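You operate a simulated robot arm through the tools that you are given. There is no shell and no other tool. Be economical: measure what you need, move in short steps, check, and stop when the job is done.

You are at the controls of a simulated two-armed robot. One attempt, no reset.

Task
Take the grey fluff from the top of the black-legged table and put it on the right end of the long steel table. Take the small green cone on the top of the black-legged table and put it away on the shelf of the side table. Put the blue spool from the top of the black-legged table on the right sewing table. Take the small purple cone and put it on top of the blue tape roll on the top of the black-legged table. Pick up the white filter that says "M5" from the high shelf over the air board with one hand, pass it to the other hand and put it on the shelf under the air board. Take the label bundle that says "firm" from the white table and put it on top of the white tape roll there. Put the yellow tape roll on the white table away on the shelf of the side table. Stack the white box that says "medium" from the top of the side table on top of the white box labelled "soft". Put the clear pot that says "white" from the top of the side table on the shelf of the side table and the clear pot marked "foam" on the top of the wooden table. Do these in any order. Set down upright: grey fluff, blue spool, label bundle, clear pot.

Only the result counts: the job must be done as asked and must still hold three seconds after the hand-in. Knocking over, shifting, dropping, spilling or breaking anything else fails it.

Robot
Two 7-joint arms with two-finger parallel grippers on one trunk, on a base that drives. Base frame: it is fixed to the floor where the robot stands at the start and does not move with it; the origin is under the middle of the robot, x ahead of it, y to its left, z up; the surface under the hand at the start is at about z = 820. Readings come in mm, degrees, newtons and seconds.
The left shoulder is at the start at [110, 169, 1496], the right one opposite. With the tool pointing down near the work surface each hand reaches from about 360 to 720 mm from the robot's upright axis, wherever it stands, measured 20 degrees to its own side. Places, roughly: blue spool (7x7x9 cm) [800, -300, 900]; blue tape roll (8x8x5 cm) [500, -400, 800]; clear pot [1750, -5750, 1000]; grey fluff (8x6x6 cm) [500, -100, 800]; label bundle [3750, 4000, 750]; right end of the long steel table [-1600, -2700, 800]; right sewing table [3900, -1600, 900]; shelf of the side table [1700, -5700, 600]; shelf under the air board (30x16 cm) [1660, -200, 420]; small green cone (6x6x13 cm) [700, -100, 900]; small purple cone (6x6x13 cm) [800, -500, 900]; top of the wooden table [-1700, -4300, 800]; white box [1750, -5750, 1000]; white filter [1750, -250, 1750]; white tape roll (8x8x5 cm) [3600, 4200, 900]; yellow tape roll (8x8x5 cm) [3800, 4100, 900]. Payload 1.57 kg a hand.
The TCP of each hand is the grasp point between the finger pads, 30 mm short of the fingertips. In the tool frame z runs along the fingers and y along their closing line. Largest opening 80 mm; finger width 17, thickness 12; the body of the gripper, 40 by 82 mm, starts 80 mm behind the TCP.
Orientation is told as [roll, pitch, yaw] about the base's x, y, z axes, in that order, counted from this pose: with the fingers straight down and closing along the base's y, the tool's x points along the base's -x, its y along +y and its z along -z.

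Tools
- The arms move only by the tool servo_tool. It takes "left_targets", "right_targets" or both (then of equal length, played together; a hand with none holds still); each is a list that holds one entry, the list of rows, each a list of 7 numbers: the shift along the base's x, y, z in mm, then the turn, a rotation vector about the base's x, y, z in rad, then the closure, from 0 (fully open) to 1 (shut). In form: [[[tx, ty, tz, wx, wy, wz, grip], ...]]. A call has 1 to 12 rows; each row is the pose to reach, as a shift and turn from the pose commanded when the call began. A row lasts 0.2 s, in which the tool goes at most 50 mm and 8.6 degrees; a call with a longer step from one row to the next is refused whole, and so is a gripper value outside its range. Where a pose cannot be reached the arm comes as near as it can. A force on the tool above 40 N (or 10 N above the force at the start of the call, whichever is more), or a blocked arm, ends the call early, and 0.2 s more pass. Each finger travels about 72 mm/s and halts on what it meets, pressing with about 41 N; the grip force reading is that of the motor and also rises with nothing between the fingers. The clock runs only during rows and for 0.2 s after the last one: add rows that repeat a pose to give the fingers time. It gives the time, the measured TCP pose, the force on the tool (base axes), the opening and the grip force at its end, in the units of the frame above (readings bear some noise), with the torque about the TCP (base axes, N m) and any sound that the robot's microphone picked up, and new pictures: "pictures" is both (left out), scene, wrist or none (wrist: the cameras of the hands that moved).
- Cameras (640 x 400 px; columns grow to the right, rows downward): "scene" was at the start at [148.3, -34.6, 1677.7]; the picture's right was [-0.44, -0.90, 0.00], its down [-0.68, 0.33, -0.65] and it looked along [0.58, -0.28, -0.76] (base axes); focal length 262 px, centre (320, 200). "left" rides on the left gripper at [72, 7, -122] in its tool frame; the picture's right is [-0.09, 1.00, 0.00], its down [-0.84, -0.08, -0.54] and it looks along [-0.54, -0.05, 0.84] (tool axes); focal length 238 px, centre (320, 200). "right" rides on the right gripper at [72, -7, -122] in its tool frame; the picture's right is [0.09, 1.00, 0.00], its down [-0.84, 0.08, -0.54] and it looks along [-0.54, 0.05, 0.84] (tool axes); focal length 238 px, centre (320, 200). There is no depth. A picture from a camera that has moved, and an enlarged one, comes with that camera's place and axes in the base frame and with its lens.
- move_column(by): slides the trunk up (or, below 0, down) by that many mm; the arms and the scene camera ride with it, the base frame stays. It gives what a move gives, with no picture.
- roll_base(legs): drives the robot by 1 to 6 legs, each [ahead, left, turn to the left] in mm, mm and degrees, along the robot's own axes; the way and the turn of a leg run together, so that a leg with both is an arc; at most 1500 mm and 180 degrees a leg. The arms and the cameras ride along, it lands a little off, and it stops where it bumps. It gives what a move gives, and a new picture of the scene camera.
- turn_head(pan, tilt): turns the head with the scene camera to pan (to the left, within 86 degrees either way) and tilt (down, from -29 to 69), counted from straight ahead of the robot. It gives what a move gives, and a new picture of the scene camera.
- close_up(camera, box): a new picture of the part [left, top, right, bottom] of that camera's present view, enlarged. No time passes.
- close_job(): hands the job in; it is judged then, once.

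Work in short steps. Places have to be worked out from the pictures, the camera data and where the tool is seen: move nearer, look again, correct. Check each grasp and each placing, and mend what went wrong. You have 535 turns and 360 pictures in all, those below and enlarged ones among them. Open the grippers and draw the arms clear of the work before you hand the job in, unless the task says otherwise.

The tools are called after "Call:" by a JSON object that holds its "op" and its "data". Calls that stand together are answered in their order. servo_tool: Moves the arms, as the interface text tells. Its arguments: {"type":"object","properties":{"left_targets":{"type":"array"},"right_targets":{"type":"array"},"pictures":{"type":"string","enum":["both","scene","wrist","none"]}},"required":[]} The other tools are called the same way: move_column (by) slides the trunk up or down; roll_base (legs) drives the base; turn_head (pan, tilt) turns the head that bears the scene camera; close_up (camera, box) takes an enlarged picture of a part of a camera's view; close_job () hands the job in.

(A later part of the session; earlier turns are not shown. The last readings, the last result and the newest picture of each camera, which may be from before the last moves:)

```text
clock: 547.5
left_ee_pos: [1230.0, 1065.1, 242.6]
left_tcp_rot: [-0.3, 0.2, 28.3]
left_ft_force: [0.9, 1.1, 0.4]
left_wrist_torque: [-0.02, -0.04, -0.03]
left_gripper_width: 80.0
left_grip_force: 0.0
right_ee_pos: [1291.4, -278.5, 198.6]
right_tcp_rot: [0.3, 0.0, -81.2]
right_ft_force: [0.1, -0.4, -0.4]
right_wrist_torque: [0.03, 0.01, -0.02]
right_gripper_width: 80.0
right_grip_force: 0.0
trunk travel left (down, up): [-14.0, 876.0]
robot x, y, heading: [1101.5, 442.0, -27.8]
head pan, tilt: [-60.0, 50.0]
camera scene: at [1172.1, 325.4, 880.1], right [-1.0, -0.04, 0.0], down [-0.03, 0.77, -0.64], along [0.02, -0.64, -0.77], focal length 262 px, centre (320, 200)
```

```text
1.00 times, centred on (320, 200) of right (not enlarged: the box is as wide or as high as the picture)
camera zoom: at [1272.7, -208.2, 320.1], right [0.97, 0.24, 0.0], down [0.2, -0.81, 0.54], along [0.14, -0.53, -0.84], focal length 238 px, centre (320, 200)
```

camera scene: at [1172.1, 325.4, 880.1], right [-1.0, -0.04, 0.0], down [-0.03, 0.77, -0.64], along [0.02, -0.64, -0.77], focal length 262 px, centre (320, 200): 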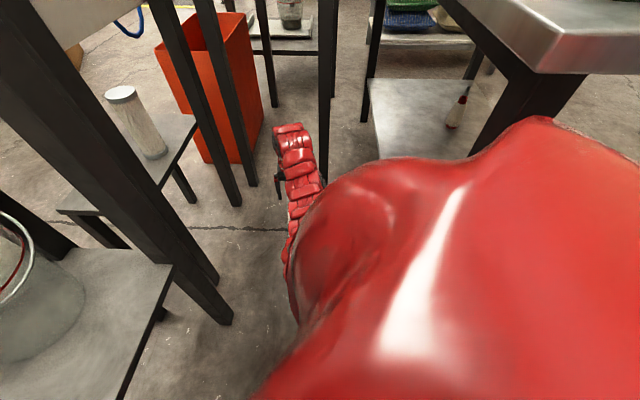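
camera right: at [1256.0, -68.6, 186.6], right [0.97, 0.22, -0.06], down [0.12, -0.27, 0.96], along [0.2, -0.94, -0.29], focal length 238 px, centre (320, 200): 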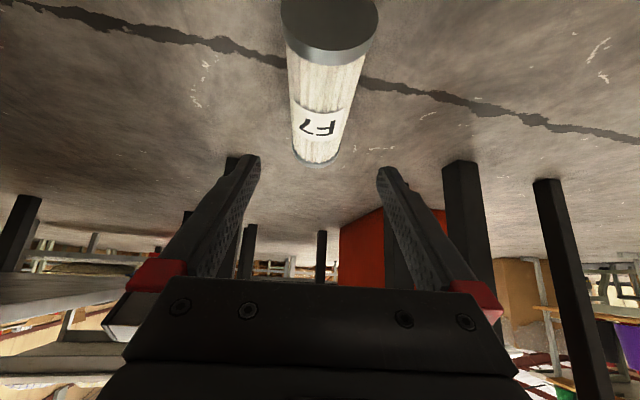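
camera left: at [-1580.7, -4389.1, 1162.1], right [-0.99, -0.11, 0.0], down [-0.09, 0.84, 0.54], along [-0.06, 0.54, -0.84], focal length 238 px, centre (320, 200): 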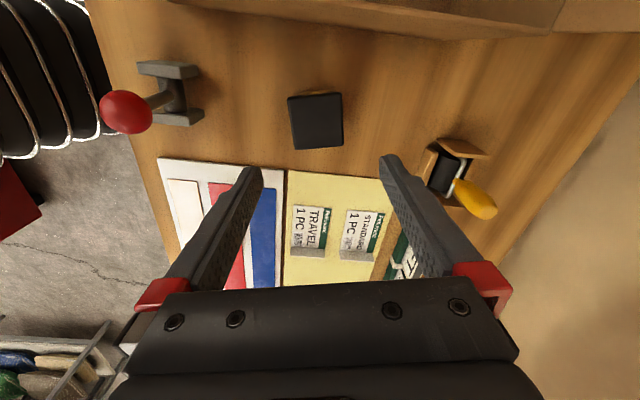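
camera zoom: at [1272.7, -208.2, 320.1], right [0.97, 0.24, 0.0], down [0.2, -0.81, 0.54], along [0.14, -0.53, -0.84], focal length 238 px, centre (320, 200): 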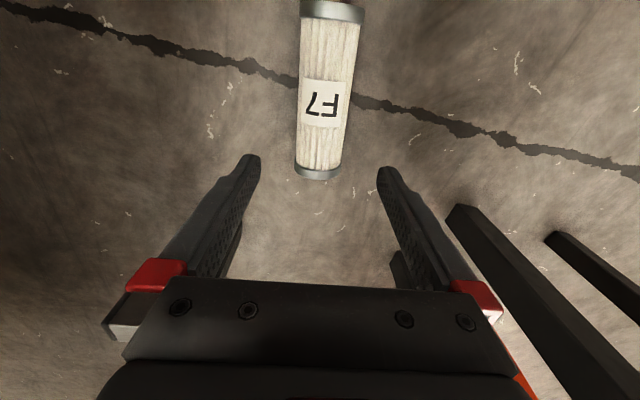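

Axis matches the tool yaw. I nudge the base 25 mm closer and descend.

Call:
{"op": "roll_base", "data": {"legs": [[18, -18, 0]]}}

Call:
{"op": "move_column", "data": {"by": -12}}

Call:
{"op": "servo_tool", "data": {"right_targets": [[[0, 10, -35, 0, 0, 0, 0], [0, 18, -70, 0, 0, 0, 0], [0, 18, -100, 0, 0, 0, 0], [0, 18, -125, 0, 0, 0, 0], [0, 18, -125, 0, 0, 0, 0]]], "pictures": "wrist"}}

```text
clock: 548.3
left_ee_pos: [1237.9, 1041.7, 243.3]
left_tcp_rot: [-0.3, 0.1, 28.2]
left_ft_force: [0.6, 0.0, 0.6]
left_wrist_torque: [0.02, 0.01, -0.02]
left_gripper_width: 80.2
left_grip_force: 0.1
right_ee_pos: [1298.6, -302.4, 198.4]
right_tcp_rot: [0.3, -0.1, -81.2]
right_ft_force: [1.3, -0.1, 0.2]
right_wrist_torque: [0.02, 0.0, -0.03]
right_gripper_width: 79.7
right_grip_force: 0.1
trunk travel left (down, up): [-14.0, 876.0]
robot x, y, heading: [1108.0, 416.8, -28.2]
head pan, tilt: [-60.0, 50.0]
camera scene: at [1179.7, 301.6, 880.1], right [-1.0, -0.04, 0.0], down [-0.03, 0.77, -0.64], along [0.02, -0.64, -0.77], focal length 262 px, centre (320, 200)
```

scene: 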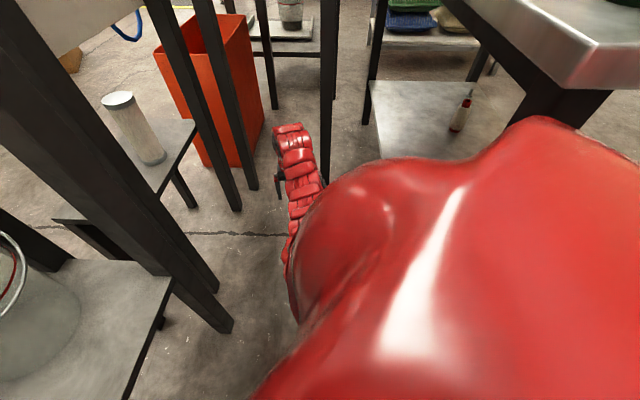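

```text
clock: 548.9
left_ee_pos: [1236.3, 1041.6, 231.5]
left_tcp_rot: [-0.2, 0.3, 28.2]
left_ft_force: [-0.1, 0.3, 0.2]
left_wrist_torque: [0.01, 0.0, 0.0]
left_gripper_width: 79.9
left_grip_force: 0.1
right_ee_pos: [1298.7, -303.2, 187.3]
right_tcp_rot: [0.3, -0.2, -81.2]
right_ft_force: [0.7, -0.2, -0.3]
right_wrist_torque: [-0.05, 0.01, 0.0]
right_gripper_width: 79.9
right_grip_force: 0.1
trunk travel left (down, up): [-2.0, 888.0]
robot x, y, heading: [1108.2, 412.0, -27.9]
head pan, tilt: [-60.0, 50.0]
```

```text
clock: 550.1
left_ee_pos: [1237.3, 1042.4, 231.0]
left_tcp_rot: [-0.2, 0.2, 28.2]
left_ft_force: [-0.1, -0.9, 0.5]
left_wrist_torque: [0.0, 0.02, -0.04]
left_gripper_width: 80.1
left_grip_force: 0.1
right_ee_pos: [1301.0, -283.6, 60.4]
right_tcp_rot: [0.3, -0.2, -81.2]
right_ft_force: [-0.2, 0.6, -0.2]
right_wrist_torque: [-0.04, -0.01, -0.01]
right_gripper_width: 80.1
right_grip_force: 0.1
trunk travel left (down, up): [-2.0, 888.0]
robot x, y, heading: [1109.7, 412.9, -27.7]
head pan, tilt: [-60.0, 50.0]
camera right: at [1281.6, -214.2, 183.1], right [0.97, 0.24, 0.0], down [0.2, -0.81, 0.54], along [0.14, -0.53, -0.84], focal length 238 px, centre (320, 200)
```

right: 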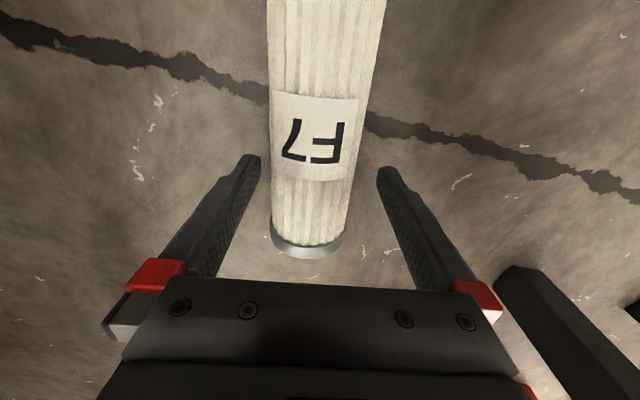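

Aligned. I lower the last 20 mm, close, and lift.

Call:
{"op": "servo_tool", "data": {"right_targets": [[[-5, -1, -10, 0, 0, 0, 0], [-5, -1, -20, 0, 0, 0, 0], [-5, -1, -20, 0, 0, 0, 0.3], [-5, -1, -20, 0, 0, 0, 1], [-5, -1, -20, 0, 0, 0, 1], [-5, -1, -20, 0, 0, 0, 1], [-5, -1, 20, 0, 0, 0, 1], [-5, -1, 60, 0, 0, 0, 1]]], "pictures": "wrist"}}

```text
clock: 551.9
left_ee_pos: [1236.9, 1041.5, 230.9]
left_tcp_rot: [-0.1, 0.1, 28.1]
left_ft_force: [0.4, 0.0, 0.4]
left_wrist_torque: [-0.03, 0.01, -0.02]
left_gripper_width: 79.8
left_grip_force: 0.0
right_ee_pos: [1294.0, -283.0, 120.4]
right_tcp_rot: [0.1, 0.0, -81.3]
right_ft_force: [0.0, 0.1, -3.5]
right_wrist_torque: [-0.03, -0.03, 0.04]
right_gripper_width: 60.5
right_grip_force: 40.7
trunk travel left (down, up): [-2.0, 888.0]
robot x, y, heading: [1106.5, 415.5, -27.6]
head pan, tilt: [-60.0, 50.0]
camera right: at [1276.6, -213.7, 242.3], right [0.97, 0.24, 0.0], down [0.2, -0.82, 0.54], along [0.14, -0.52, -0.84], focal length 238 px, centre (320, 200)
```

right: 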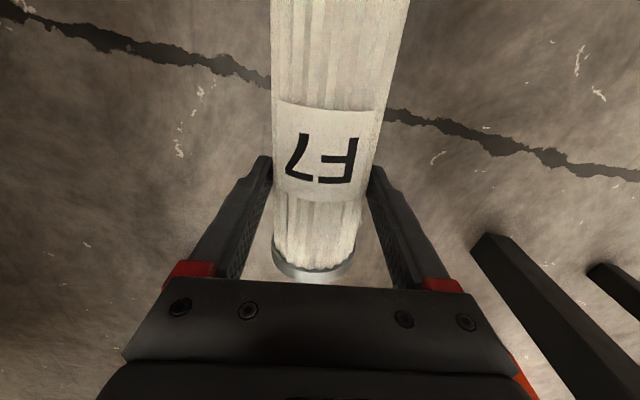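

F7 is held tool-down with its top end pointing forward. I back out of the corridor (first −x, then north) and raise the trunk.

Call:
{"op": "roll_base", "data": {"legs": [[-36, -18, 0], [-105, 200, 0]]}}

Call:
{"op": "move_column", "data": {"by": 400}}

Call:
{"op": "move_column", "data": {"by": 400}}

```text
clock: 554.0
left_ee_pos: [1189.5, 1263.7, 231.1]
left_tcp_rot: [-0.1, 0.1, 28.8]
left_ft_force: [-0.1, 0.2, 0.0]
left_wrist_torque: [0.0, -0.01, 0.01]
left_gripper_width: 80.2
left_grip_force: 0.0
right_ee_pos: [1259.7, -60.6, 121.4]
right_tcp_rot: [0.3, -0.1, -80.6]
right_ft_force: [0.4, -0.8, -3.0]
right_wrist_torque: [-0.05, -0.02, 0.02]
right_gripper_width: 60.8
right_grip_force: 41.0
trunk travel left (down, up): [-2.0, 888.0]
robot x, y, heading: [1062.3, 636.4, -27.4]
head pan, tilt: [-60.0, 50.0]
camera scene: at [1138.7, 524.5, 868.1], right [-1.0, -0.04, 0.0], down [-0.03, 0.77, -0.64], along [0.03, -0.64, -0.77], focal length 262 px, centre (320, 200)
```

scene: 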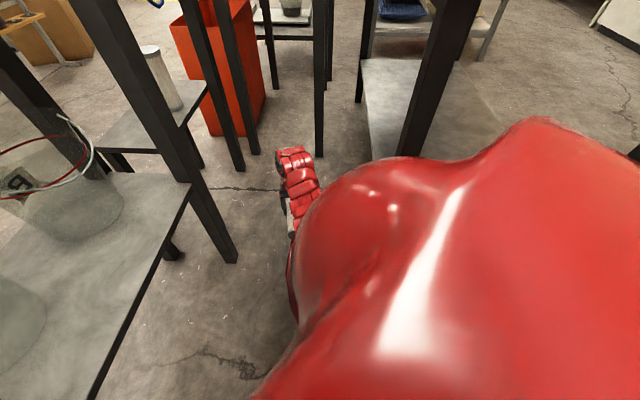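

```text
clock: 557.9
left_ee_pos: [1190.2, 1263.5, 631.4]
left_tcp_rot: [-0.1, 0.3, 28.6]
left_ft_force: [0.3, -0.5, -0.7]
left_wrist_torque: [-0.03, -0.04, 0.01]
left_gripper_width: 80.0
left_grip_force: 0.0
right_ee_pos: [1257.9, -60.3, 519.7]
right_tcp_rot: [0.2, -0.1, -80.8]
right_ft_force: [-0.2, -0.7, -1.6]
right_wrist_torque: [-0.05, 0.0, -0.03]
right_gripper_width: 60.6
right_grip_force: 41.2
trunk travel left (down, up): [-402.0, 488.0]
robot x, y, heading: [1064.0, 639.5, -27.5]
head pan, tilt: [-60.0, 50.0]
```

```text
clock: 561.7
left_ee_pos: [1190.9, 1264.8, 1031.0]
left_tcp_rot: [0.0, 0.2, 28.7]
left_ft_force: [0.0, -0.6, 0.4]
left_wrist_torque: [-0.02, 0.02, 0.0]
left_gripper_width: 80.1
left_grip_force: 0.1
right_ee_pos: [1257.6, -60.7, 920.4]
right_tcp_rot: [0.4, -0.1, -80.7]
right_ft_force: [-0.4, -1.2, -1.9]
right_wrist_torque: [-0.08, -0.01, 0.01]
right_gripper_width: 60.3
right_grip_force: 40.8
trunk travel left (down, up): [-802.0, 88.0]
robot x, y, heading: [1067.3, 638.0, -27.4]
head pan, tilt: [-60.0, 50.0]
```

Call:
{"op": "roll_base", "data": {"legs": [[-446, 64, 0], [0, 0, 27.4]]}}

```text
clock: 565.8
left_ee_pos: [521.3, 1516.1, 1031.3]
left_tcp_rot: [-0.2, 0.2, 55.8]
left_ft_force: [0.1, -0.2, -0.2]
left_wrist_torque: [-0.03, -0.03, -0.02]
left_gripper_width: 79.9
left_grip_force: 0.1
right_ee_pos: [1185.5, 367.0, 919.5]
right_tcp_rot: [0.3, -0.1, -53.8]
right_ft_force: [0.6, -0.2, -2.5]
right_wrist_torque: [-0.01, -0.06, 0.0]
right_gripper_width: 60.6
right_grip_force: 41.2
trunk travel left (down, up): [-802.0, 88.0]
robot x, y, heading: [695.1, 902.4, -0.3]
head pan, tilt: [-60.0, 50.0]
camera scene: at [811.0, 834.3, 1668.1], right [-0.87, -0.49, 0.0], down [-0.38, 0.67, -0.64], along [0.32, -0.56, -0.77], focal length 262 px, centre (320, 200)
```

scene: 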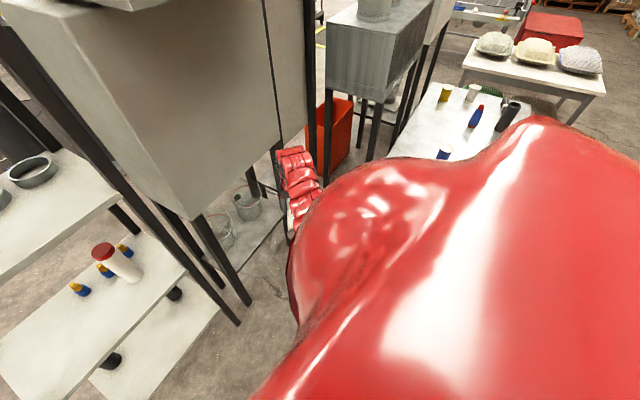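

I back 250 mm and sweep the right arm to the front.

Call:
{"op": "roll_base", "data": {"legs": [[-260, 0, 0]]}}

Call:
{"op": "servo_tool", "data": {"right_targets": [[[29, 27, 5, 0, 0, 0.085, 1], [53, 58, 10, 0, 0, 0.17, 1], [75, 92, 15, 0, 0, 0.255, 1], [94, 126, 20, 0, 0, 0.34, 1], [111, 163, 25, 0, 0, 0.425, 1], [124, 200, 30, 0, 0, 0.51, 1], [135, 238, 35, 0, 0, 0.6, 1], [143, 277, 40, 0, 0, 0.69, 1], [148, 317, 45, 0, 0, 0.78, 1], [148, 317, 45, 0, 0, 0.85, 1]]], "pictures": "none"}}

```text
clock: 567.6
left_ee_pos: [263.2, 1517.4, 1031.3]
left_tcp_rot: [-0.1, 0.1, 55.9]
left_ft_force: [-0.2, 0.1, 0.8]
left_wrist_torque: [-0.02, -0.01, 0.01]
left_gripper_width: 80.2
left_grip_force: 0.1
right_ee_pos: [929.4, 369.3, 919.7]
right_tcp_rot: [0.4, 0.0, -53.6]
right_ft_force: [0.3, 0.1, -2.9]
right_wrist_torque: [-0.04, -0.05, 0.01]
right_gripper_width: 60.4
right_grip_force: 41.3
trunk travel left (down, up): [-802.0, 88.0]
robot x, y, heading: [438.0, 903.3, -0.3]
head pan, tilt: [-60.0, 50.0]
camera scene: at [556.2, 835.8, 1668.0], right [-0.87, -0.5, 0.0], down [-0.38, 0.67, -0.64], along [0.32, -0.56, -0.77], focal length 262 px, centre (320, 200)
```

scene: 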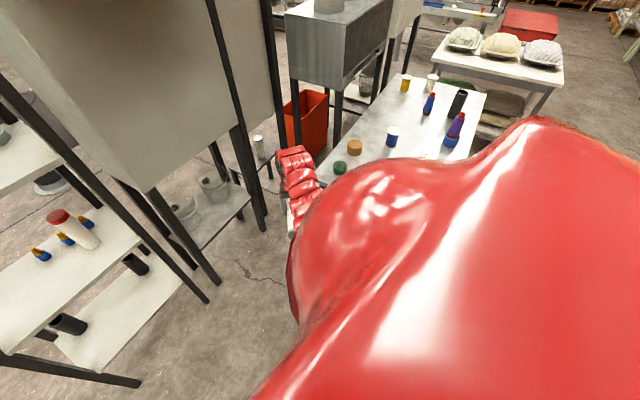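

```text
clock: 569.8
left_ee_pos: [265.2, 1516.8, 1032.2]
left_tcp_rot: [-0.1, 0.2, 55.7]
left_ft_force: [-0.2, -0.5, 0.0]
left_wrist_torque: [0.0, -0.01, 0.01]
left_gripper_width: 79.7
left_grip_force: 0.0
right_ee_pos: [1077.8, 684.8, 964.8]
right_tcp_rot: [0.4, 0.0, -4.8]
right_ft_force: [-0.6, -0.3, -2.8]
right_wrist_torque: [0.01, -0.06, 0.02]
right_gripper_width: 60.2
right_grip_force: 41.4
trunk travel left (down, up): [-802.0, 88.0]
robot x, y, heading: [438.4, 906.8, -0.2]
head pan, tilt: [-60.0, 50.0]
```

Now I turn the right hand to horizontal while raising and extending (after backing a bit more).

Call:
{"op": "roll_base", "data": {"legs": [[-180, -60, 0]]}}

Call:
{"op": "servo_tool", "data": {"right_targets": [[[12, 0, 38, -0.012, -0.1423, 0, 1], [25, 0, 76, -0.024, -0.2845, 0, 1], [37, 0, 114, -0.036, -0.4268, 0, 1], [50, 0, 152, -0.048, -0.569, 0, 1], [62, 0, 190, -0.06, -0.711, 0, 1], [75, 0, 228, -0.072, -0.8536, 0, 1], [87, 0, 266, -0.084, -0.996, 0, 1], [100, 0, 304, -0.096, -1.138, 0, 1], [112, 0, 342, -0.108, -1.28, 0, 1], [125, 0, 380, -0.12, -1.423, 0, 1], [137, 0, 418, -0.132, -1.565, 0, 1], [137, 0, 440, -0.132, -1.565, 0, 1]]], "pictures": "none"}}

```text
clock: 571.4
left_ee_pos: [85.7, 1460.9, 1031.2]
left_tcp_rot: [-0.1, 0.2, 55.6]
left_ft_force: [-0.5, 0.1, 0.0]
left_wrist_torque: [-0.02, -0.02, 0.03]
left_gripper_width: 80.4
left_grip_force: 0.1
right_ee_pos: [895.4, 624.6, 964.4]
right_tcp_rot: [0.3, 0.0, -5.1]
right_ft_force: [-0.3, -0.3, -3.3]
right_wrist_torque: [0.0, -0.08, 0.0]
right_gripper_width: 60.2
right_grip_force: 40.7
trunk travel left (down, up): [-802.0, 88.0]
robot x, y, heading: [256.9, 846.8, -0.3]
head pan, tilt: [-60.0, 50.0]
camera scene: at [374.4, 777.9, 1668.0], right [-0.87, -0.49, 0.0], down [-0.38, 0.67, -0.64], along [0.32, -0.56, -0.77], focal length 262 px, centre (320, 200)
```

scene: 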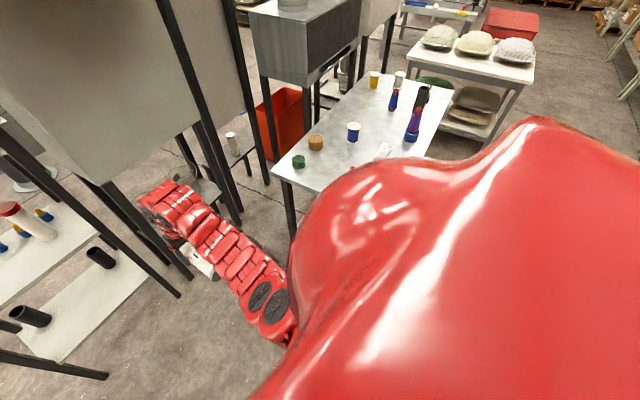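

```text
clock: 574.0
left_ee_pos: [85.3, 1461.5, 1031.1]
left_tcp_rot: [-0.2, 0.1, 55.6]
left_ft_force: [0.0, 0.0, 0.4]
left_wrist_torque: [0.02, -0.02, 0.0]
left_gripper_width: 80.2
left_grip_force: 0.0
right_ee_pos: [1033.4, 625.1, 1404.9]
right_tcp_rot: [118.2, -89.6, -122.8]
right_ft_force: [-0.8, 0.1, -2.6]
right_wrist_torque: [0.0, 0.05, 0.0]
right_gripper_width: 60.5
right_grip_force: 40.7
trunk travel left (down, up): [-802.0, 88.0]
robot x, y, heading: [257.9, 844.4, -0.5]
head pan, tilt: [-60.0, 50.0]
```

F7 should now be upright in the hand. I raise the trunk, lift and retract the hand to transit posture, and look.

Call:
{"op": "move_column", "data": {"by": 86}}

Call:
{"op": "servo_tool", "data": {"right_targets": [[[0, 0, 40, 0, 0, 0, 1], [0, 0, 80, 0, 0, 0, 1], [0, 0, 120, 0, 0, 0, 1], [0, 0, 160, 0, 0, 0, 1], [0, 0, 190, 0, 0, 0, 1], [-40, 0, 200, 0, 0, 0, 1], [-80, 0, 200, 0, 0, 0, 1], [-120, 0, 200, 0, 0, 0, 1], [-155, 0, 200, 0, 0, 0, 1], [-155, 0, 200, 0, 0, 0, 1]]], "pictures": "none"}}

Call:
{"op": "turn_head", "data": {"pan": -15, "tilt": 15}}

```text
clock: 575.2
left_ee_pos: [85.2, 1461.0, 1116.4]
left_tcp_rot: [0.0, 0.1, 55.5]
left_ft_force: [-0.4, 0.5, 0.2]
left_wrist_torque: [0.0, -0.01, 0.0]
left_gripper_width: 79.9
left_grip_force: 0.1
right_ee_pos: [1033.1, 624.8, 1489.9]
right_tcp_rot: [96.5, -89.7, -101.1]
right_ft_force: [0.8, 0.3, -3.4]
right_wrist_torque: [-0.04, 0.03, 0.0]
right_gripper_width: 60.3
right_grip_force: 40.6
trunk travel left (down, up): [-888.0, 2.0]
robot x, y, heading: [258.8, 846.0, -0.4]
head pan, tilt: [-60.0, 50.0]
```

```text
clock: 577.4
left_ee_pos: [85.8, 1460.5, 1116.7]
left_tcp_rot: [-0.1, 0.2, 55.5]
left_ft_force: [0.3, -0.6, 1.6]
left_wrist_torque: [0.0, -0.01, -0.03]
left_gripper_width: 80.2
left_grip_force: 0.0
right_ee_pos: [878.3, 623.1, 1689.0]
right_tcp_rot: [85.8, -89.7, -90.3]
right_ft_force: [-0.1, -0.8, -2.8]
right_wrist_torque: [0.01, 0.03, 0.03]
right_gripper_width: 60.0
right_grip_force: 40.9
trunk travel left (down, up): [-888.0, 2.0]
robot x, y, heading: [258.4, 847.0, -0.3]
head pan, tilt: [-60.0, 50.0]
```

```text
clock: 578.5
left_ee_pos: [86.0, 1459.8, 1117.5]
left_tcp_rot: [-0.1, 0.2, 55.4]
left_ft_force: [0.2, -0.4, 0.6]
left_wrist_torque: [0.01, -0.02, 0.01]
left_gripper_width: 80.2
left_grip_force: 0.0
right_ee_pos: [879.2, 622.8, 1689.6]
right_tcp_rot: [98.7, -89.7, -103.3]
right_ft_force: [-0.4, 0.4, -2.2]
right_wrist_torque: [0.03, 0.05, 0.03]
right_gripper_width: 60.1
right_grip_force: 41.4
trunk travel left (down, up): [-888.0, 2.0]
robot x, y, heading: [254.5, 847.9, -0.7]
head pan, tilt: [-15.0, 15.0]
camera scene: at [425.8, 819.3, 1807.7], right [-0.27, -0.96, 0.0], down [-0.25, 0.07, -0.97], along [0.93, -0.26, -0.26], focal length 262 px, centre (320, 200)
```

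scene: 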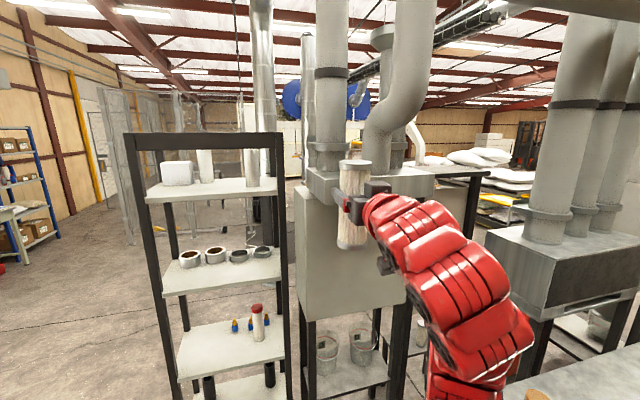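

F7 is upright in the right hand. I pull it in and up to (480,−385) in the robot frame, z≈1765, for the approach.

Call:
{"op": "servo_tool", "data": {"right_targets": [[[-28, -32, 15, 0, 0, 0, 1], [-56, -64, 30, 0, 0, 0, 1], [-84, -96, 45, 0, 0, -0.05, 1], [-112, -128, 60, 0, 0, -0.1, 1], [-141, -160, 75, 0, 0, -0.15, 1], [-141, -160, 75, 0, 0, -0.2, 1]]], "pictures": "none"}}

```text
clock: 579.9
left_ee_pos: [86.3, 1461.6, 1116.5]
left_tcp_rot: [-0.1, 0.3, 55.4]
left_ft_force: [0.6, -0.5, 0.1]
left_wrist_torque: [-0.03, 0.06, -0.01]
left_gripper_width: 80.1
left_grip_force: 0.0
right_ee_pos: [738.5, 464.1, 1764.1]
right_tcp_rot: [81.7, -89.7, -97.9]
right_ft_force: [0.8, -0.1, -2.3]
right_wrist_torque: [0.03, 0.05, -0.05]
right_gripper_width: 60.2
right_grip_force: 41.4
trunk travel left (down, up): [-888.0, 2.0]
robot x, y, heading: [258.4, 846.3, -0.7]
head pan, tilt: [-15.0, 15.0]
```

Call:
{"op": "roll_base", "data": {"legs": [[0, 0, -14], [860, -253, 0]]}}

Call:
{"op": "turn_head", "data": {"pan": -30, "tilt": 12}}

```text
clock: 585.5
left_ee_pos: [1000.4, 1026.4, 1117.0]
left_tcp_rot: [-0.1, 0.1, 41.8]
left_ft_force: [0.2, 0.3, 0.3]
left_wrist_torque: [0.0, 0.04, 0.01]
left_gripper_width: 79.9
left_grip_force: 0.1
right_ee_pos: [1395.4, -96.3, 1764.0]
right_tcp_rot: [105.0, -89.6, -134.8]
right_ft_force: [-0.7, -0.8, -2.4]
right_wrist_torque: [0.01, 0.02, 0.0]
right_gripper_width: 60.0
right_grip_force: 41.1
trunk travel left (down, up): [-888.0, 2.0]
robot x, y, heading: [1021.3, 387.8, -14.4]
head pan, tilt: [-15.0, 15.0]
camera scene: at [1178.3, 322.9, 1807.9], right [-0.49, -0.87, 0.0], down [-0.23, 0.13, -0.97], along [0.84, -0.47, -0.26], focal length 262 px, centre (320, 200)
```

scene: 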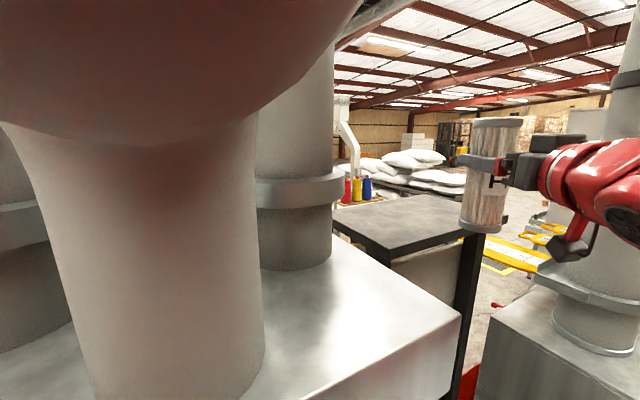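

```text
clock: 586.2
left_ee_pos: [1001.2, 1025.9, 1117.4]
left_tcp_rot: [-0.1, 0.2, 41.8]
left_ft_force: [1.4, 0.7, 0.5]
left_wrist_torque: [0.03, -0.02, 0.02]
left_gripper_width: 80.1
left_grip_force: 0.0
right_ee_pos: [1397.3, -100.1, 1764.7]
right_tcp_rot: [95.2, -89.8, -125.0]
right_ft_force: [-0.1, -0.3, -2.6]
right_wrist_torque: [0.03, 0.03, -0.01]
right_gripper_width: 60.2
right_grip_force: 41.2
trunk travel left (down, up): [-888.0, 2.0]
robot x, y, heading: [1022.0, 388.9, -14.4]
head pan, tilt: [-30.0, 12.0]
camera scene: at [1164.9, 302.7, 1812.6], right [-0.7, -0.72, 0.0], down [-0.15, 0.15, -0.98], along [0.7, -0.68, -0.21], focal length 262 px, centre (320, 200)
```

scene: 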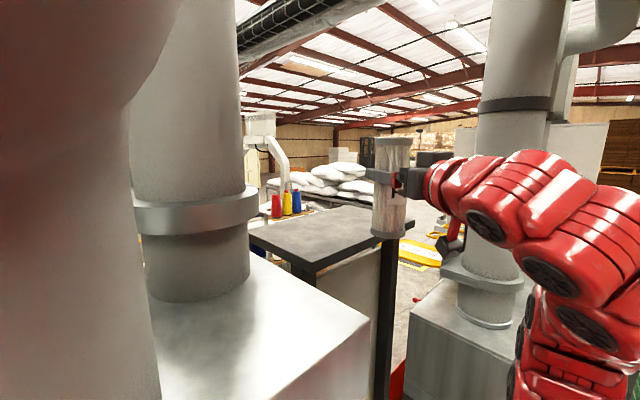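

I nudge the base 15 mm ahead and carry F7 over its old place.

Call:
{"op": "roll_base", "data": {"legs": [[15, -14, 0]]}}

Call:
{"op": "servo_tool", "data": {"right_targets": [[[30, -25, 0, 0, 0, 0, 1], [65, -55, 0, 0, 0, 0, 1], [100, -85, 0, 0, 0, 0, 1], [140, -108, 0, 0, 0, 0, 1], [175, -128, 0, 0, 0, 0, 1], [210, -148, 0, 0, 0, 0, 1], [245, -168, 0, 0, 0, 0, 1], [268, -180, 0, 0, 0, 0, 1], [268, -180, 0, 0, 0, 0, 1]]], "pictures": "scene"}}

```text
clock: 587.0
left_ee_pos: [1008.5, 1013.1, 1114.4]
left_tcp_rot: [-0.4, 0.2, 41.8]
left_ft_force: [-0.1, 1.1, -0.3]
left_wrist_torque: [-0.06, -0.06, -0.01]
left_gripper_width: 80.1
left_grip_force: 0.0
right_ee_pos: [1403.8, -109.2, 1767.1]
right_tcp_rot: [149.6, -89.6, -179.3]
right_ft_force: [0.1, 0.4, -2.4]
right_wrist_torque: [-0.02, 0.06, -0.03]
right_gripper_width: 60.1
right_grip_force: 41.0
trunk travel left (down, up): [-888.0, 2.0]
robot x, y, heading: [1033.4, 369.1, -14.5]
head pan, tilt: [-30.0, 12.0]
camera scene: at [1171.1, 292.8, 1813.4], right [-0.7, -0.72, 0.0], down [-0.15, 0.14, -0.98], along [0.7, -0.68, -0.2], focal length 262 px, centre (320, 200)
```

scene: 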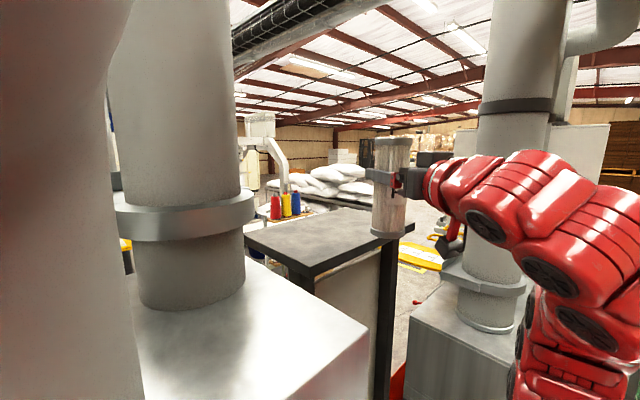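

```text
clock: 589.0
left_ee_pos: [1011.4, 1008.0, 1117.2]
left_tcp_rot: [-0.1, 0.1, 41.7]
left_ft_force: [0.1, -1.2, 1.0]
left_wrist_torque: [-0.01, 0.0, 0.0]
left_gripper_width: 79.8
left_grip_force: 0.0
right_ee_pos: [1669.9, -290.8, 1756.6]
right_tcp_rot: [113.2, -89.6, -142.9]
right_ft_force: [0.2, 1.1, -2.6]
right_wrist_torque: [0.04, 0.01, 0.0]
right_gripper_width: 60.2
right_grip_force: 41.5
right hand out of reach, approached as far as the arm can: row 8, 9
trunk travel left (down, up): [-888.0, 2.0]
robot x, y, heading: [1030.9, 372.1, -14.5]
head pan, tilt: [-30.0, 12.0]
camera scene: at [1174.8, 286.4, 1812.7], right [-0.7, -0.72, 0.0], down [-0.15, 0.15, -0.98], along [0.7, -0.68, -0.21], focal length 262 px, centre (320, 200)
```

scene: 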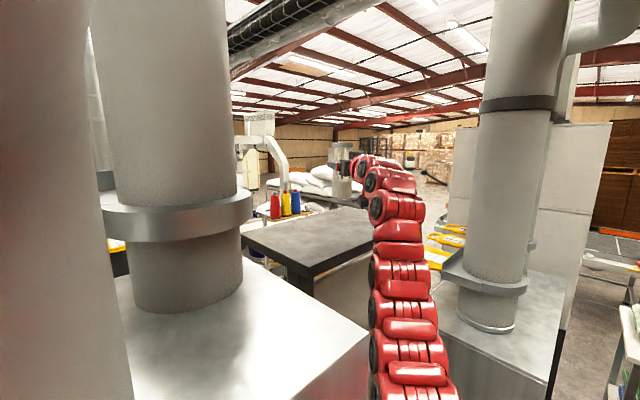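

Over its old place (1670,−291). I lower until contact.

Call:
{"op": "servo_tool", "data": {"right_targets": [[[2, -1, -8, 0, 0, 0, 1], [4, -2, -15, 0, 0, 0, 1], [5, -3, -20, 0, 0, 0, 1], [5, -3, -25, 0, 0, 0, 1], [5, -3, -30, 0, 0, 0, 1], [5, -3, -35, 0, 0, 0, 1], [5, -3, -40, 0, 0, 0, 1], [5, -3, -45, 0, 0, 0, 1]]], "pictures": "none"}}

```text
clock: 590.8
left_ee_pos: [1011.0, 1008.9, 1118.0]
left_tcp_rot: [-0.1, 0.3, 41.7]
left_ft_force: [-0.4, 0.3, 0.3]
left_wrist_torque: [0.01, 0.02, 0.0]
left_gripper_width: 80.1
left_grip_force: 0.1
right_ee_pos: [1676.7, -293.1, 1712.3]
right_tcp_rot: [85.9, -89.8, -115.8]
right_ft_force: [0.6, -1.0, -2.7]
right_wrist_torque: [0.06, 0.01, -0.03]
right_gripper_width: 59.8
right_grip_force: 41.1
trunk travel left (down, up): [-888.0, 2.0]
robot x, y, heading: [1031.0, 369.6, -14.3]
head pan, tilt: [-30.0, 12.0]
```

Call:
{"op": "servo_tool", "data": {"right_targets": [[[0, 0, -4, 0, 0, 0, 1], [0, 0, -8, 0, 0, 0, 1], [0, 0, -12, 0, 0, 0, 1], [0, 0, -16, 0, 0, 0, 1], [0, 0, -20, 0, 0, 0, 1], [0, 0, -24, 0, 0, 0, 1]]], "pictures": "scene"}}

```text
clock: 592.1
left_ee_pos: [1010.8, 1009.8, 1116.4]
left_tcp_rot: [-0.1, 0.1, 41.7]
left_ft_force: [0.5, -0.7, 0.1]
left_wrist_torque: [0.02, 0.03, -0.01]
left_gripper_width: 80.1
left_grip_force: 0.1
right_ee_pos: [1672.6, -287.9, 1700.7]
right_tcp_rot: [167.9, -88.9, 162.7]
right_ft_force: [-3.1, 6.9, 14.6]
right_wrist_torque: [0.56, 0.63, -0.11]
right_gripper_width: 59.4
right_grip_force: 40.7
trunk travel left (down, up): [-888.0, 2.0]
robot x, y, heading: [1034.1, 370.6, -14.1]
head pan, tilt: [-30.0, 12.0]
stopped in row 6 (right hand): the force on the tool passed its limit at 43 N (the readings are from after the stop); the commanded pose is now the measured one
camera scene: at [1174.1, 287.9, 1812.4], right [-0.7, -0.72, 0.0], down [-0.15, 0.14, -0.98], along [0.7, -0.68, -0.21], focal length 262 px, centre (320, 200)
```

scene: 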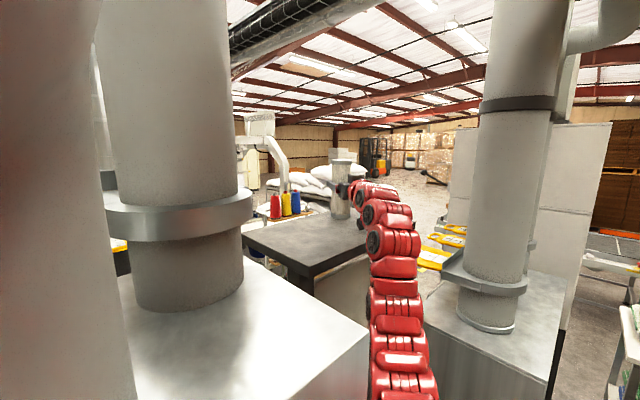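

Call:
{"op": "close_up", "data": {"camera": "scene", "box": [290, 130, 418, 210]}}

```text
5.00 times, centred on (354, 170) of scene
camera zoom: at [1174.1, 287.9, 1812.4], right [-0.7, -0.72, 0.0], down [-0.15, 0.14, -0.98], along [0.7, -0.68, -0.21], focal length 1312 px, centre (150, 350)
```

zoom: 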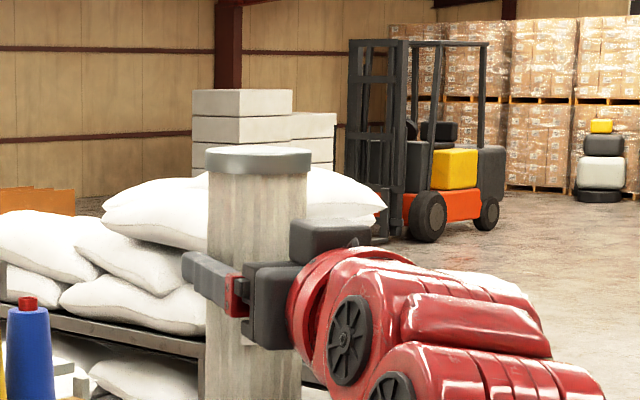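

It is vertical and on the shelf. I release and withdraw straight back.

Call:
{"op": "servo_tool", "data": {"right_targets": [[[1, -1, 3, 0, 0, 0, 1], [1, -1, 3, 0, 0, 0, 0.3], [1, -1, 3, 0, 0, 0, 0.1], [1, -1, 3, 0, 0, 0, 0], [1, -1, 3, 0, 0, 0, 0]]], "pictures": "wrist"}}

```text
clock: 593.3
left_ee_pos: [1010.7, 1009.4, 1118.0]
left_tcp_rot: [-0.1, 0.2, 41.7]
left_ft_force: [-1.3, -0.2, -0.6]
left_wrist_torque: [-0.02, 0.06, -0.01]
left_gripper_width: 79.7
left_grip_force: 0.1
right_ee_pos: [1675.5, -292.3, 1699.6]
right_tcp_rot: [157.1, -89.3, 173.1]
right_ft_force: [-0.2, -0.1, -1.1]
right_wrist_torque: [0.0, -0.01, 0.0]
right_gripper_width: 79.8
right_grip_force: 0.0
trunk travel left (down, up): [-888.0, 2.0]
robot x, y, heading: [1031.1, 368.9, -14.5]
head pan, tilt: [-30.0, 12.0]
camera right: at [1566.7, -237.3, 1626.4], right [0.49, 0.87, -0.09], down [-0.44, 0.34, 0.83], along [0.75, -0.37, 0.55], focal length 238 px, centre (320, 200)
```

right: 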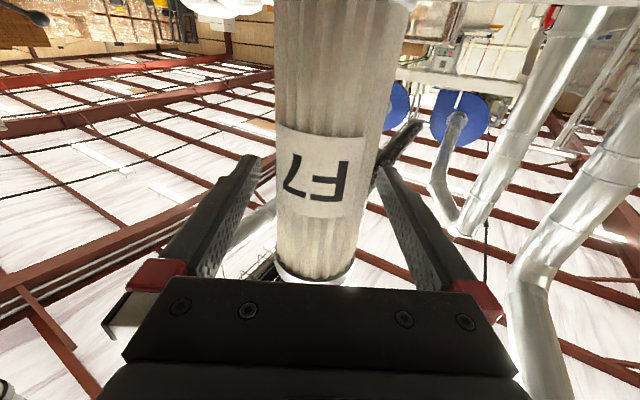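

Call:
{"op": "servo_tool", "data": {"right_targets": [[[-25, 14, 1, 0, 0, 0, 0], [-55, 31, 3, 0, 0, 0, 0], [-90, 50, 8, 0, 0, 0, 0], [-125, 70, 15, 0, 0, 0, 0], [-165, 90, 25, 0, 0, 0, 0], [-205, 108, 35, 0, 0, 0, 0], [-245, 125, 45, 0, 0, 0, 0], [-275, 140, 50, 0, 0, 0, 0]]], "pictures": "scene"}}

```text
clock: 595.1
left_ee_pos: [1008.3, 1009.1, 1116.9]
left_tcp_rot: [-0.2, 0.1, 42.0]
left_ft_force: [-0.7, 1.3, -0.2]
left_wrist_torque: [-0.03, -0.03, 0.0]
left_gripper_width: 79.8
left_grip_force: 0.0
right_ee_pos: [1399.4, -149.0, 1752.9]
right_tcp_rot: [158.8, -89.2, 171.6]
right_ft_force: [-0.6, 1.2, 0.1]
right_wrist_torque: [0.01, 0.0, 0.0]
right_gripper_width: 80.4
right_grip_force: 0.1
trunk travel left (down, up): [-888.0, 2.0]
robot x, y, heading: [1034.9, 374.1, -14.1]
head pan, tilt: [-30.0, 12.0]
camera scene: at [1172.7, 287.4, 1813.0], right [-0.7, -0.72, 0.0], down [-0.15, 0.14, -0.98], along [0.7, -0.68, -0.21], focal length 262 px, centre (320, 200)
```

scene: 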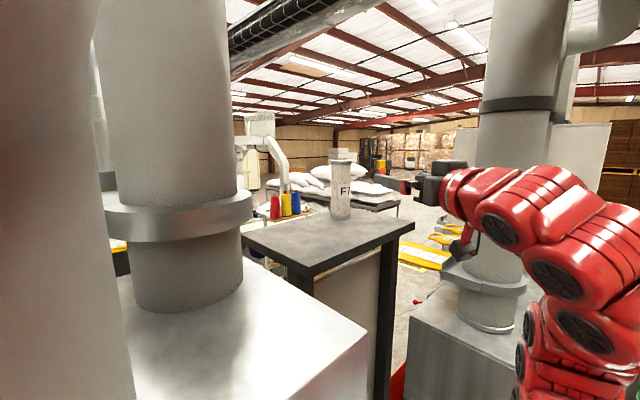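

F7 is back on the high shelf, upright. I back out and return the right arm to tool-down by the same route.

Call:
{"op": "roll_base", "data": {"legs": [[-860, 253, 0], [0, 0, 14]]}}

Call:
{"op": "servo_tool", "data": {"right_targets": [[[28, 32, -15, 0, 0, 0, 0], [56, 64, -30, 0, 0, 0.1, 0], [84, 96, -45, 0, 0, 0.2, 0], [112, 128, -60, 0, 0, 0.3, 0], [141, 160, -75, 0, 0, 0.3, 0], [180, 165, -80, 0, 0, 0.3, 0], [220, 165, -85, 0, 0, 0.3, 0], [260, 165, -100, 0, 0, 0.3, 0], [290, 165, -140, 0, 0, 0.3, 0], [296, 165, -185, 0, 0, 0.3, 0], [296, 165, -230, 0, 0, 0.3, 0], [296, 165, -275, 0, 0, 0.3, 0]]], "pictures": "none"}}

Call:
{"op": "move_column", "data": {"by": -86}}

```text
clock: 600.6
left_ee_pos: [99.6, 1449.4, 1116.2]
left_tcp_rot: [-0.2, 0.3, 54.9]
left_ft_force: [-1.1, 0.4, 0.0]
left_wrist_torque: [-0.03, 0.0, -0.01]
left_gripper_width: 80.2
left_grip_force: 0.0
right_ee_pos: [745.3, 409.5, 1751.8]
right_tcp_rot: [158.1, -89.3, -174.6]
right_ft_force: [0.7, -0.8, 0.8]
right_wrist_torque: [0.02, 0.0, 0.0]
right_gripper_width: 80.1
right_grip_force: 0.0
trunk travel left (down, up): [-888.0, 2.0]
robot x, y, heading: [265.7, 831.7, -1.4]
head pan, tilt: [-30.0, 12.0]
camera scene: at [425.0, 783.2, 1812.7], right [-0.52, -0.86, 0.0], down [-0.18, 0.11, -0.98], along [0.84, -0.5, -0.21], focal length 262 px, centre (320, 200)
```

scene: 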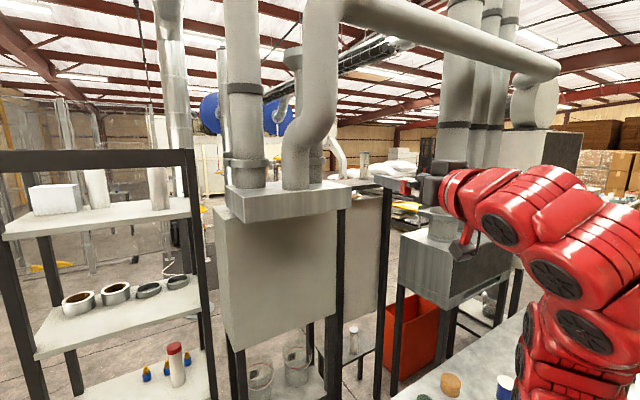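

```text
clock: 603.2
left_ee_pos: [101.0, 1449.5, 1117.7]
left_tcp_rot: [-0.2, 0.2, 55.0]
left_ft_force: [-0.6, 0.3, 0.0]
left_wrist_torque: [0.0, 0.02, 0.01]
left_gripper_width: 79.9
left_grip_force: 0.1
right_ee_pos: [1042.7, 573.0, 1477.0]
right_tcp_rot: [159.3, -89.3, -158.4]
right_ft_force: [-0.2, 0.7, -0.4]
right_wrist_torque: [-0.02, 0.03, 0.01]
right_gripper_width: 79.9
right_grip_force: 0.1
trunk travel left (down, up): [-888.0, 2.0]
robot x, y, heading: [266.1, 832.8, -1.1]
head pan, tilt: [-30.0, 12.0]
```

```text
clock: 604.4
left_ee_pos: [100.6, 1449.8, 1030.8]
left_tcp_rot: [-0.1, 0.2, 55.0]
left_ft_force: [0.5, 0.1, -1.0]
left_wrist_torque: [0.0, 0.02, 0.01]
left_gripper_width: 80.1
left_grip_force: 0.1
right_ee_pos: [1042.9, 574.1, 1391.0]
right_tcp_rot: [158.0, -89.3, -157.2]
right_ft_force: [-0.6, -0.9, 0.4]
right_wrist_torque: [0.06, 0.0, -0.01]
right_gripper_width: 80.0
right_grip_force: 0.1
trunk travel left (down, up): [-802.0, 88.0]
robot x, y, heading: [266.6, 833.8, -0.9]
head pan, tilt: [-30.0, 12.0]
```

Call:
{"op": "servo_tool", "data": {"left_targets": [[[39, 24, 0, 0, 0, -0.087, 0], [80, 46, 0, 0, 0, -0.174, 0], [123, 63, 0, 0, 0, -0.262, 0], [167, 77, 0, 0, 0, -0.349, 0], [212, 86, 0, 0, 0, -0.436, 0], [258, 92, 0, 0, 0, -0.524, 0], [304, 94, 0, 0, 0, -0.611, 0], [350, 92, 0, 0, 0, -0.698, 0], [396, 86, 0, 0, 0, -0.785, 0], [441, 75, 0, 0, 0, -0.873, 0], [485, 61, 0, 0, 0, -0.96, 0]]], "right_targets": [[[-12, 0, -38, 0, 0.1423, 0, 0], [-25, 0, -76, 0, 0.2845, 0, 0], [-37, 0, -114, 0, 0.4268, 0, 0], [-50, 0, -152, 0, 0.569, 0, 0], [-62, 0, -190, 0, 0.711, 0, 0], [-75, 0, -220, 0, 0.8536, 0, 0], [-87, 0, -240, 0, 0.996, 0, 0], [-100, 0, -260, 0, 1.138, 0, 0], [-112, 0, -280, 0, 1.28, 0, 0], [-125, 0, -300, 0, 1.423, 0, 0], [-137, 0, -320, 0, 1.565, 0, 0]]], "pictures": "none"}}

Call:
{"op": "servo_tool", "data": {"left_targets": [[[42, -18, 0, 0, 0, -0.087, 0], [83, -40, 0, 0, 0, -0.174, 0], [122, -65, 0, 0, 0, -0.262, 0], [159, -93, 0, 0, 0, -0.349, 0], [193, -124, 0, 0, 0, -0.436, 0], [224, -158, 0, 0, 0, -0.524, 0], [252, -195, 0, 0, 0, -0.611, 0], [277, -234, 0, 0, 0, -0.698, 0], [298, -276, 0, 0, 0, -0.785, 0], [315, -319, 0, 0, 0, -0.873, 0], [328, -363, 0, 0, 0, -0.96, 0]]], "pictures": "none"}}

```text
clock: 606.8
left_ee_pos: [587.2, 1511.6, 1028.4]
left_tcp_rot: [-0.2, 0.3, -0.1]
left_ft_force: [0.3, -0.2, 0.2]
left_wrist_torque: [-0.04, 0.05, 0.04]
left_gripper_width: 79.9
left_grip_force: 0.2
right_ee_pos: [906.3, 576.1, 1068.8]
right_tcp_rot: [0.8, -0.8, -0.2]
right_ft_force: [0.2, -0.5, 0.0]
right_wrist_torque: [0.03, 0.0, -0.02]
right_gripper_width: 79.8
right_grip_force: 0.2
right hand out of reach, approached as far as the arm can: row 10
trunk travel left (down, up): [-802.0, 88.0]
robot x, y, heading: [271.8, 831.0, -1.3]
head pan, tilt: [-30.0, 12.0]
```

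```text
clock: 609.2
left_ee_pos: [913.6, 1147.0, 1032.2]
left_tcp_rot: [-0.1, 0.2, -55.2]
left_ft_force: [-0.1, 0.1, -0.1]
left_wrist_torque: [0.01, -0.04, 0.02]
left_gripper_width: 79.8
left_grip_force: 0.1
right_ee_pos: [904.2, 574.2, 1069.4]
right_tcp_rot: [0.9, -0.8, -0.3]
right_ft_force: [0.8, -0.9, 0.2]
right_wrist_torque: [0.0, 0.01, 0.0]
right_gripper_width: 80.0
right_grip_force: 0.1
trunk travel left (down, up): [-802.0, 88.0]
robot x, y, heading: [267.2, 831.1, -1.0]
head pan, tilt: [-30.0, 12.0]
```

Both arms are in front, tool-down. I drive to the west side of the black table for the blue spool.

Call:
{"op": "roll_base", "data": {"legs": [[-178, 0, 0], [0, -1050, 0]]}}

Call:
{"op": "servo_tool", "data": {"right_targets": [[[10, 45, 0, 0, 0, 0, 0], [20, 90, 0, 0, 0, 0, 0], [30, 135, 0, 0, 0, 0, 0], [40, 180, -5, 0, 0, 0, 0], [45, 195, -10, 0, 0, 0, 0], [45, 195, -10, 0, 0, 0, 0]]], "pictures": "wrist"}}

```text
clock: 615.7
left_ee_pos: [722.0, 103.7, 1031.8]
left_tcp_rot: [-0.2, 0.2, -54.9]
left_ft_force: [0.2, -0.5, 0.2]
left_wrist_torque: [0.01, 0.0, -0.01]
left_gripper_width: 80.0
left_grip_force: 0.0
right_ee_pos: [712.1, -470.8, 1070.1]
right_tcp_rot: [0.8, -0.9, -0.1]
right_ft_force: [0.1, -1.6, -0.5]
right_wrist_torque: [0.03, -0.02, 0.02]
right_gripper_width: 79.9
right_grip_force: 0.2
trunk travel left (down, up): [-802.0, 88.0]
robot x, y, heading: [72.2, -214.4, -1.0]
head pan, tilt: [-30.0, 12.0]
camera scene: at [232.8, -263.3, 1726.7], right [-0.52, -0.86, 0.0], down [-0.18, 0.11, -0.98], along [0.84, -0.5, -0.21], focal length 262 px, centre (320, 200)
```

scene: 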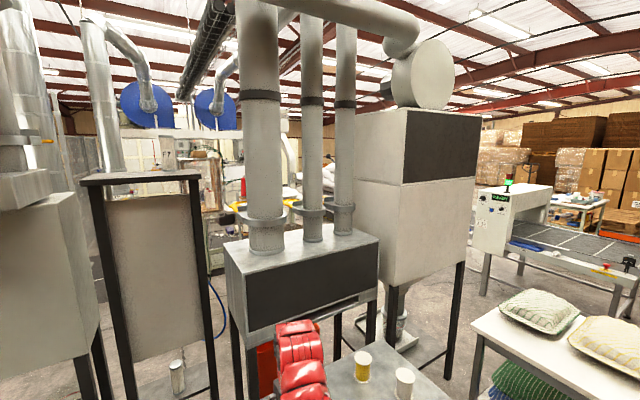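

```text
clock: 617.1
left_ee_pos: [720.6, 102.9, 1032.3]
left_tcp_rot: [-0.1, 0.2, -55.0]
left_ft_force: [0.5, 0.5, -0.1]
left_wrist_torque: [0.02, 0.03, 0.03]
left_gripper_width: 80.3
left_grip_force: 0.0
right_ee_pos: [757.1, -275.3, 1061.7]
right_tcp_rot: [0.8, -0.9, -0.2]
right_ft_force: [-0.6, 0.6, 0.8]
right_wrist_torque: [0.0, 0.06, -0.02]
right_gripper_width: 79.9
right_grip_force: 0.1
trunk travel left (down, up): [-802.0, 88.0]
robot x, y, heading: [72.4, -216.0, -1.3]
head pan, tilt: [-30.0, 12.0]
camera right: at [682.8, -282.5, 1182.4], right [-0.09, 1.0, 0.01], down [0.83, 0.07, 0.56], along [0.55, 0.06, -0.83], focal length 238 px, centre (320, 200)
```

right: 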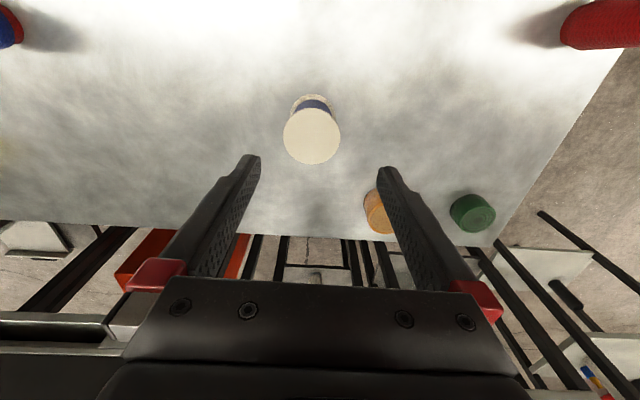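

Spool at (775,−281), ~67 mm wide. I descend over it.

Call:
{"op": "servo_tool", "data": {"right_targets": [[[9, -3, -30, -0.014, 0.016, 0, 0], [17, -5, -70, -0.014, 0.016, 0, 0], [17, -5, -105, -0.014, 0.016, 0, 0], [17, -5, -125, -0.014, 0.016, 0, 0], [17, -5, -125, -0.014, 0.016, 0, 0]]], "pictures": "wrist"}}

```text
clock: 618.3
left_ee_pos: [721.1, 101.9, 1031.0]
left_tcp_rot: [-0.2, 0.2, -54.9]
left_ft_force: [-0.1, 0.3, -0.8]
left_wrist_torque: [0.03, -0.01, 0.0]
left_gripper_width: 80.1
left_grip_force: 0.0
right_ee_pos: [768.9, -283.0, 941.5]
right_tcp_rot: [0.0, -0.2, -0.2]
right_ft_force: [-0.3, -1.1, 0.1]
right_wrist_torque: [0.02, 0.01, -0.02]
right_gripper_width: 79.9
right_grip_force: 0.1
right hand out of reach, approached as far as the arm can: row 3, 4, 5
trunk travel left (down, up): [-802.0, 88.0]
robot x, y, heading: [71.5, -216.3, -0.8]
head pan, tilt: [-30.0, 12.0]
camera right: at [697.3, -289.0, 1062.8], right [-0.09, 1.0, 0.0], down [0.84, 0.07, 0.54], along [0.54, 0.05, -0.84], focal length 238 px, centre (320, 200)
```

right: 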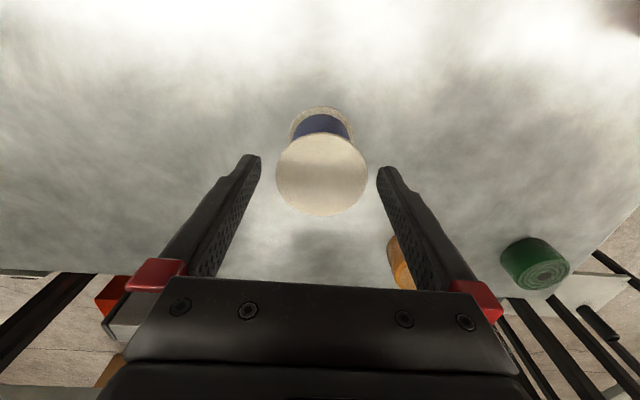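

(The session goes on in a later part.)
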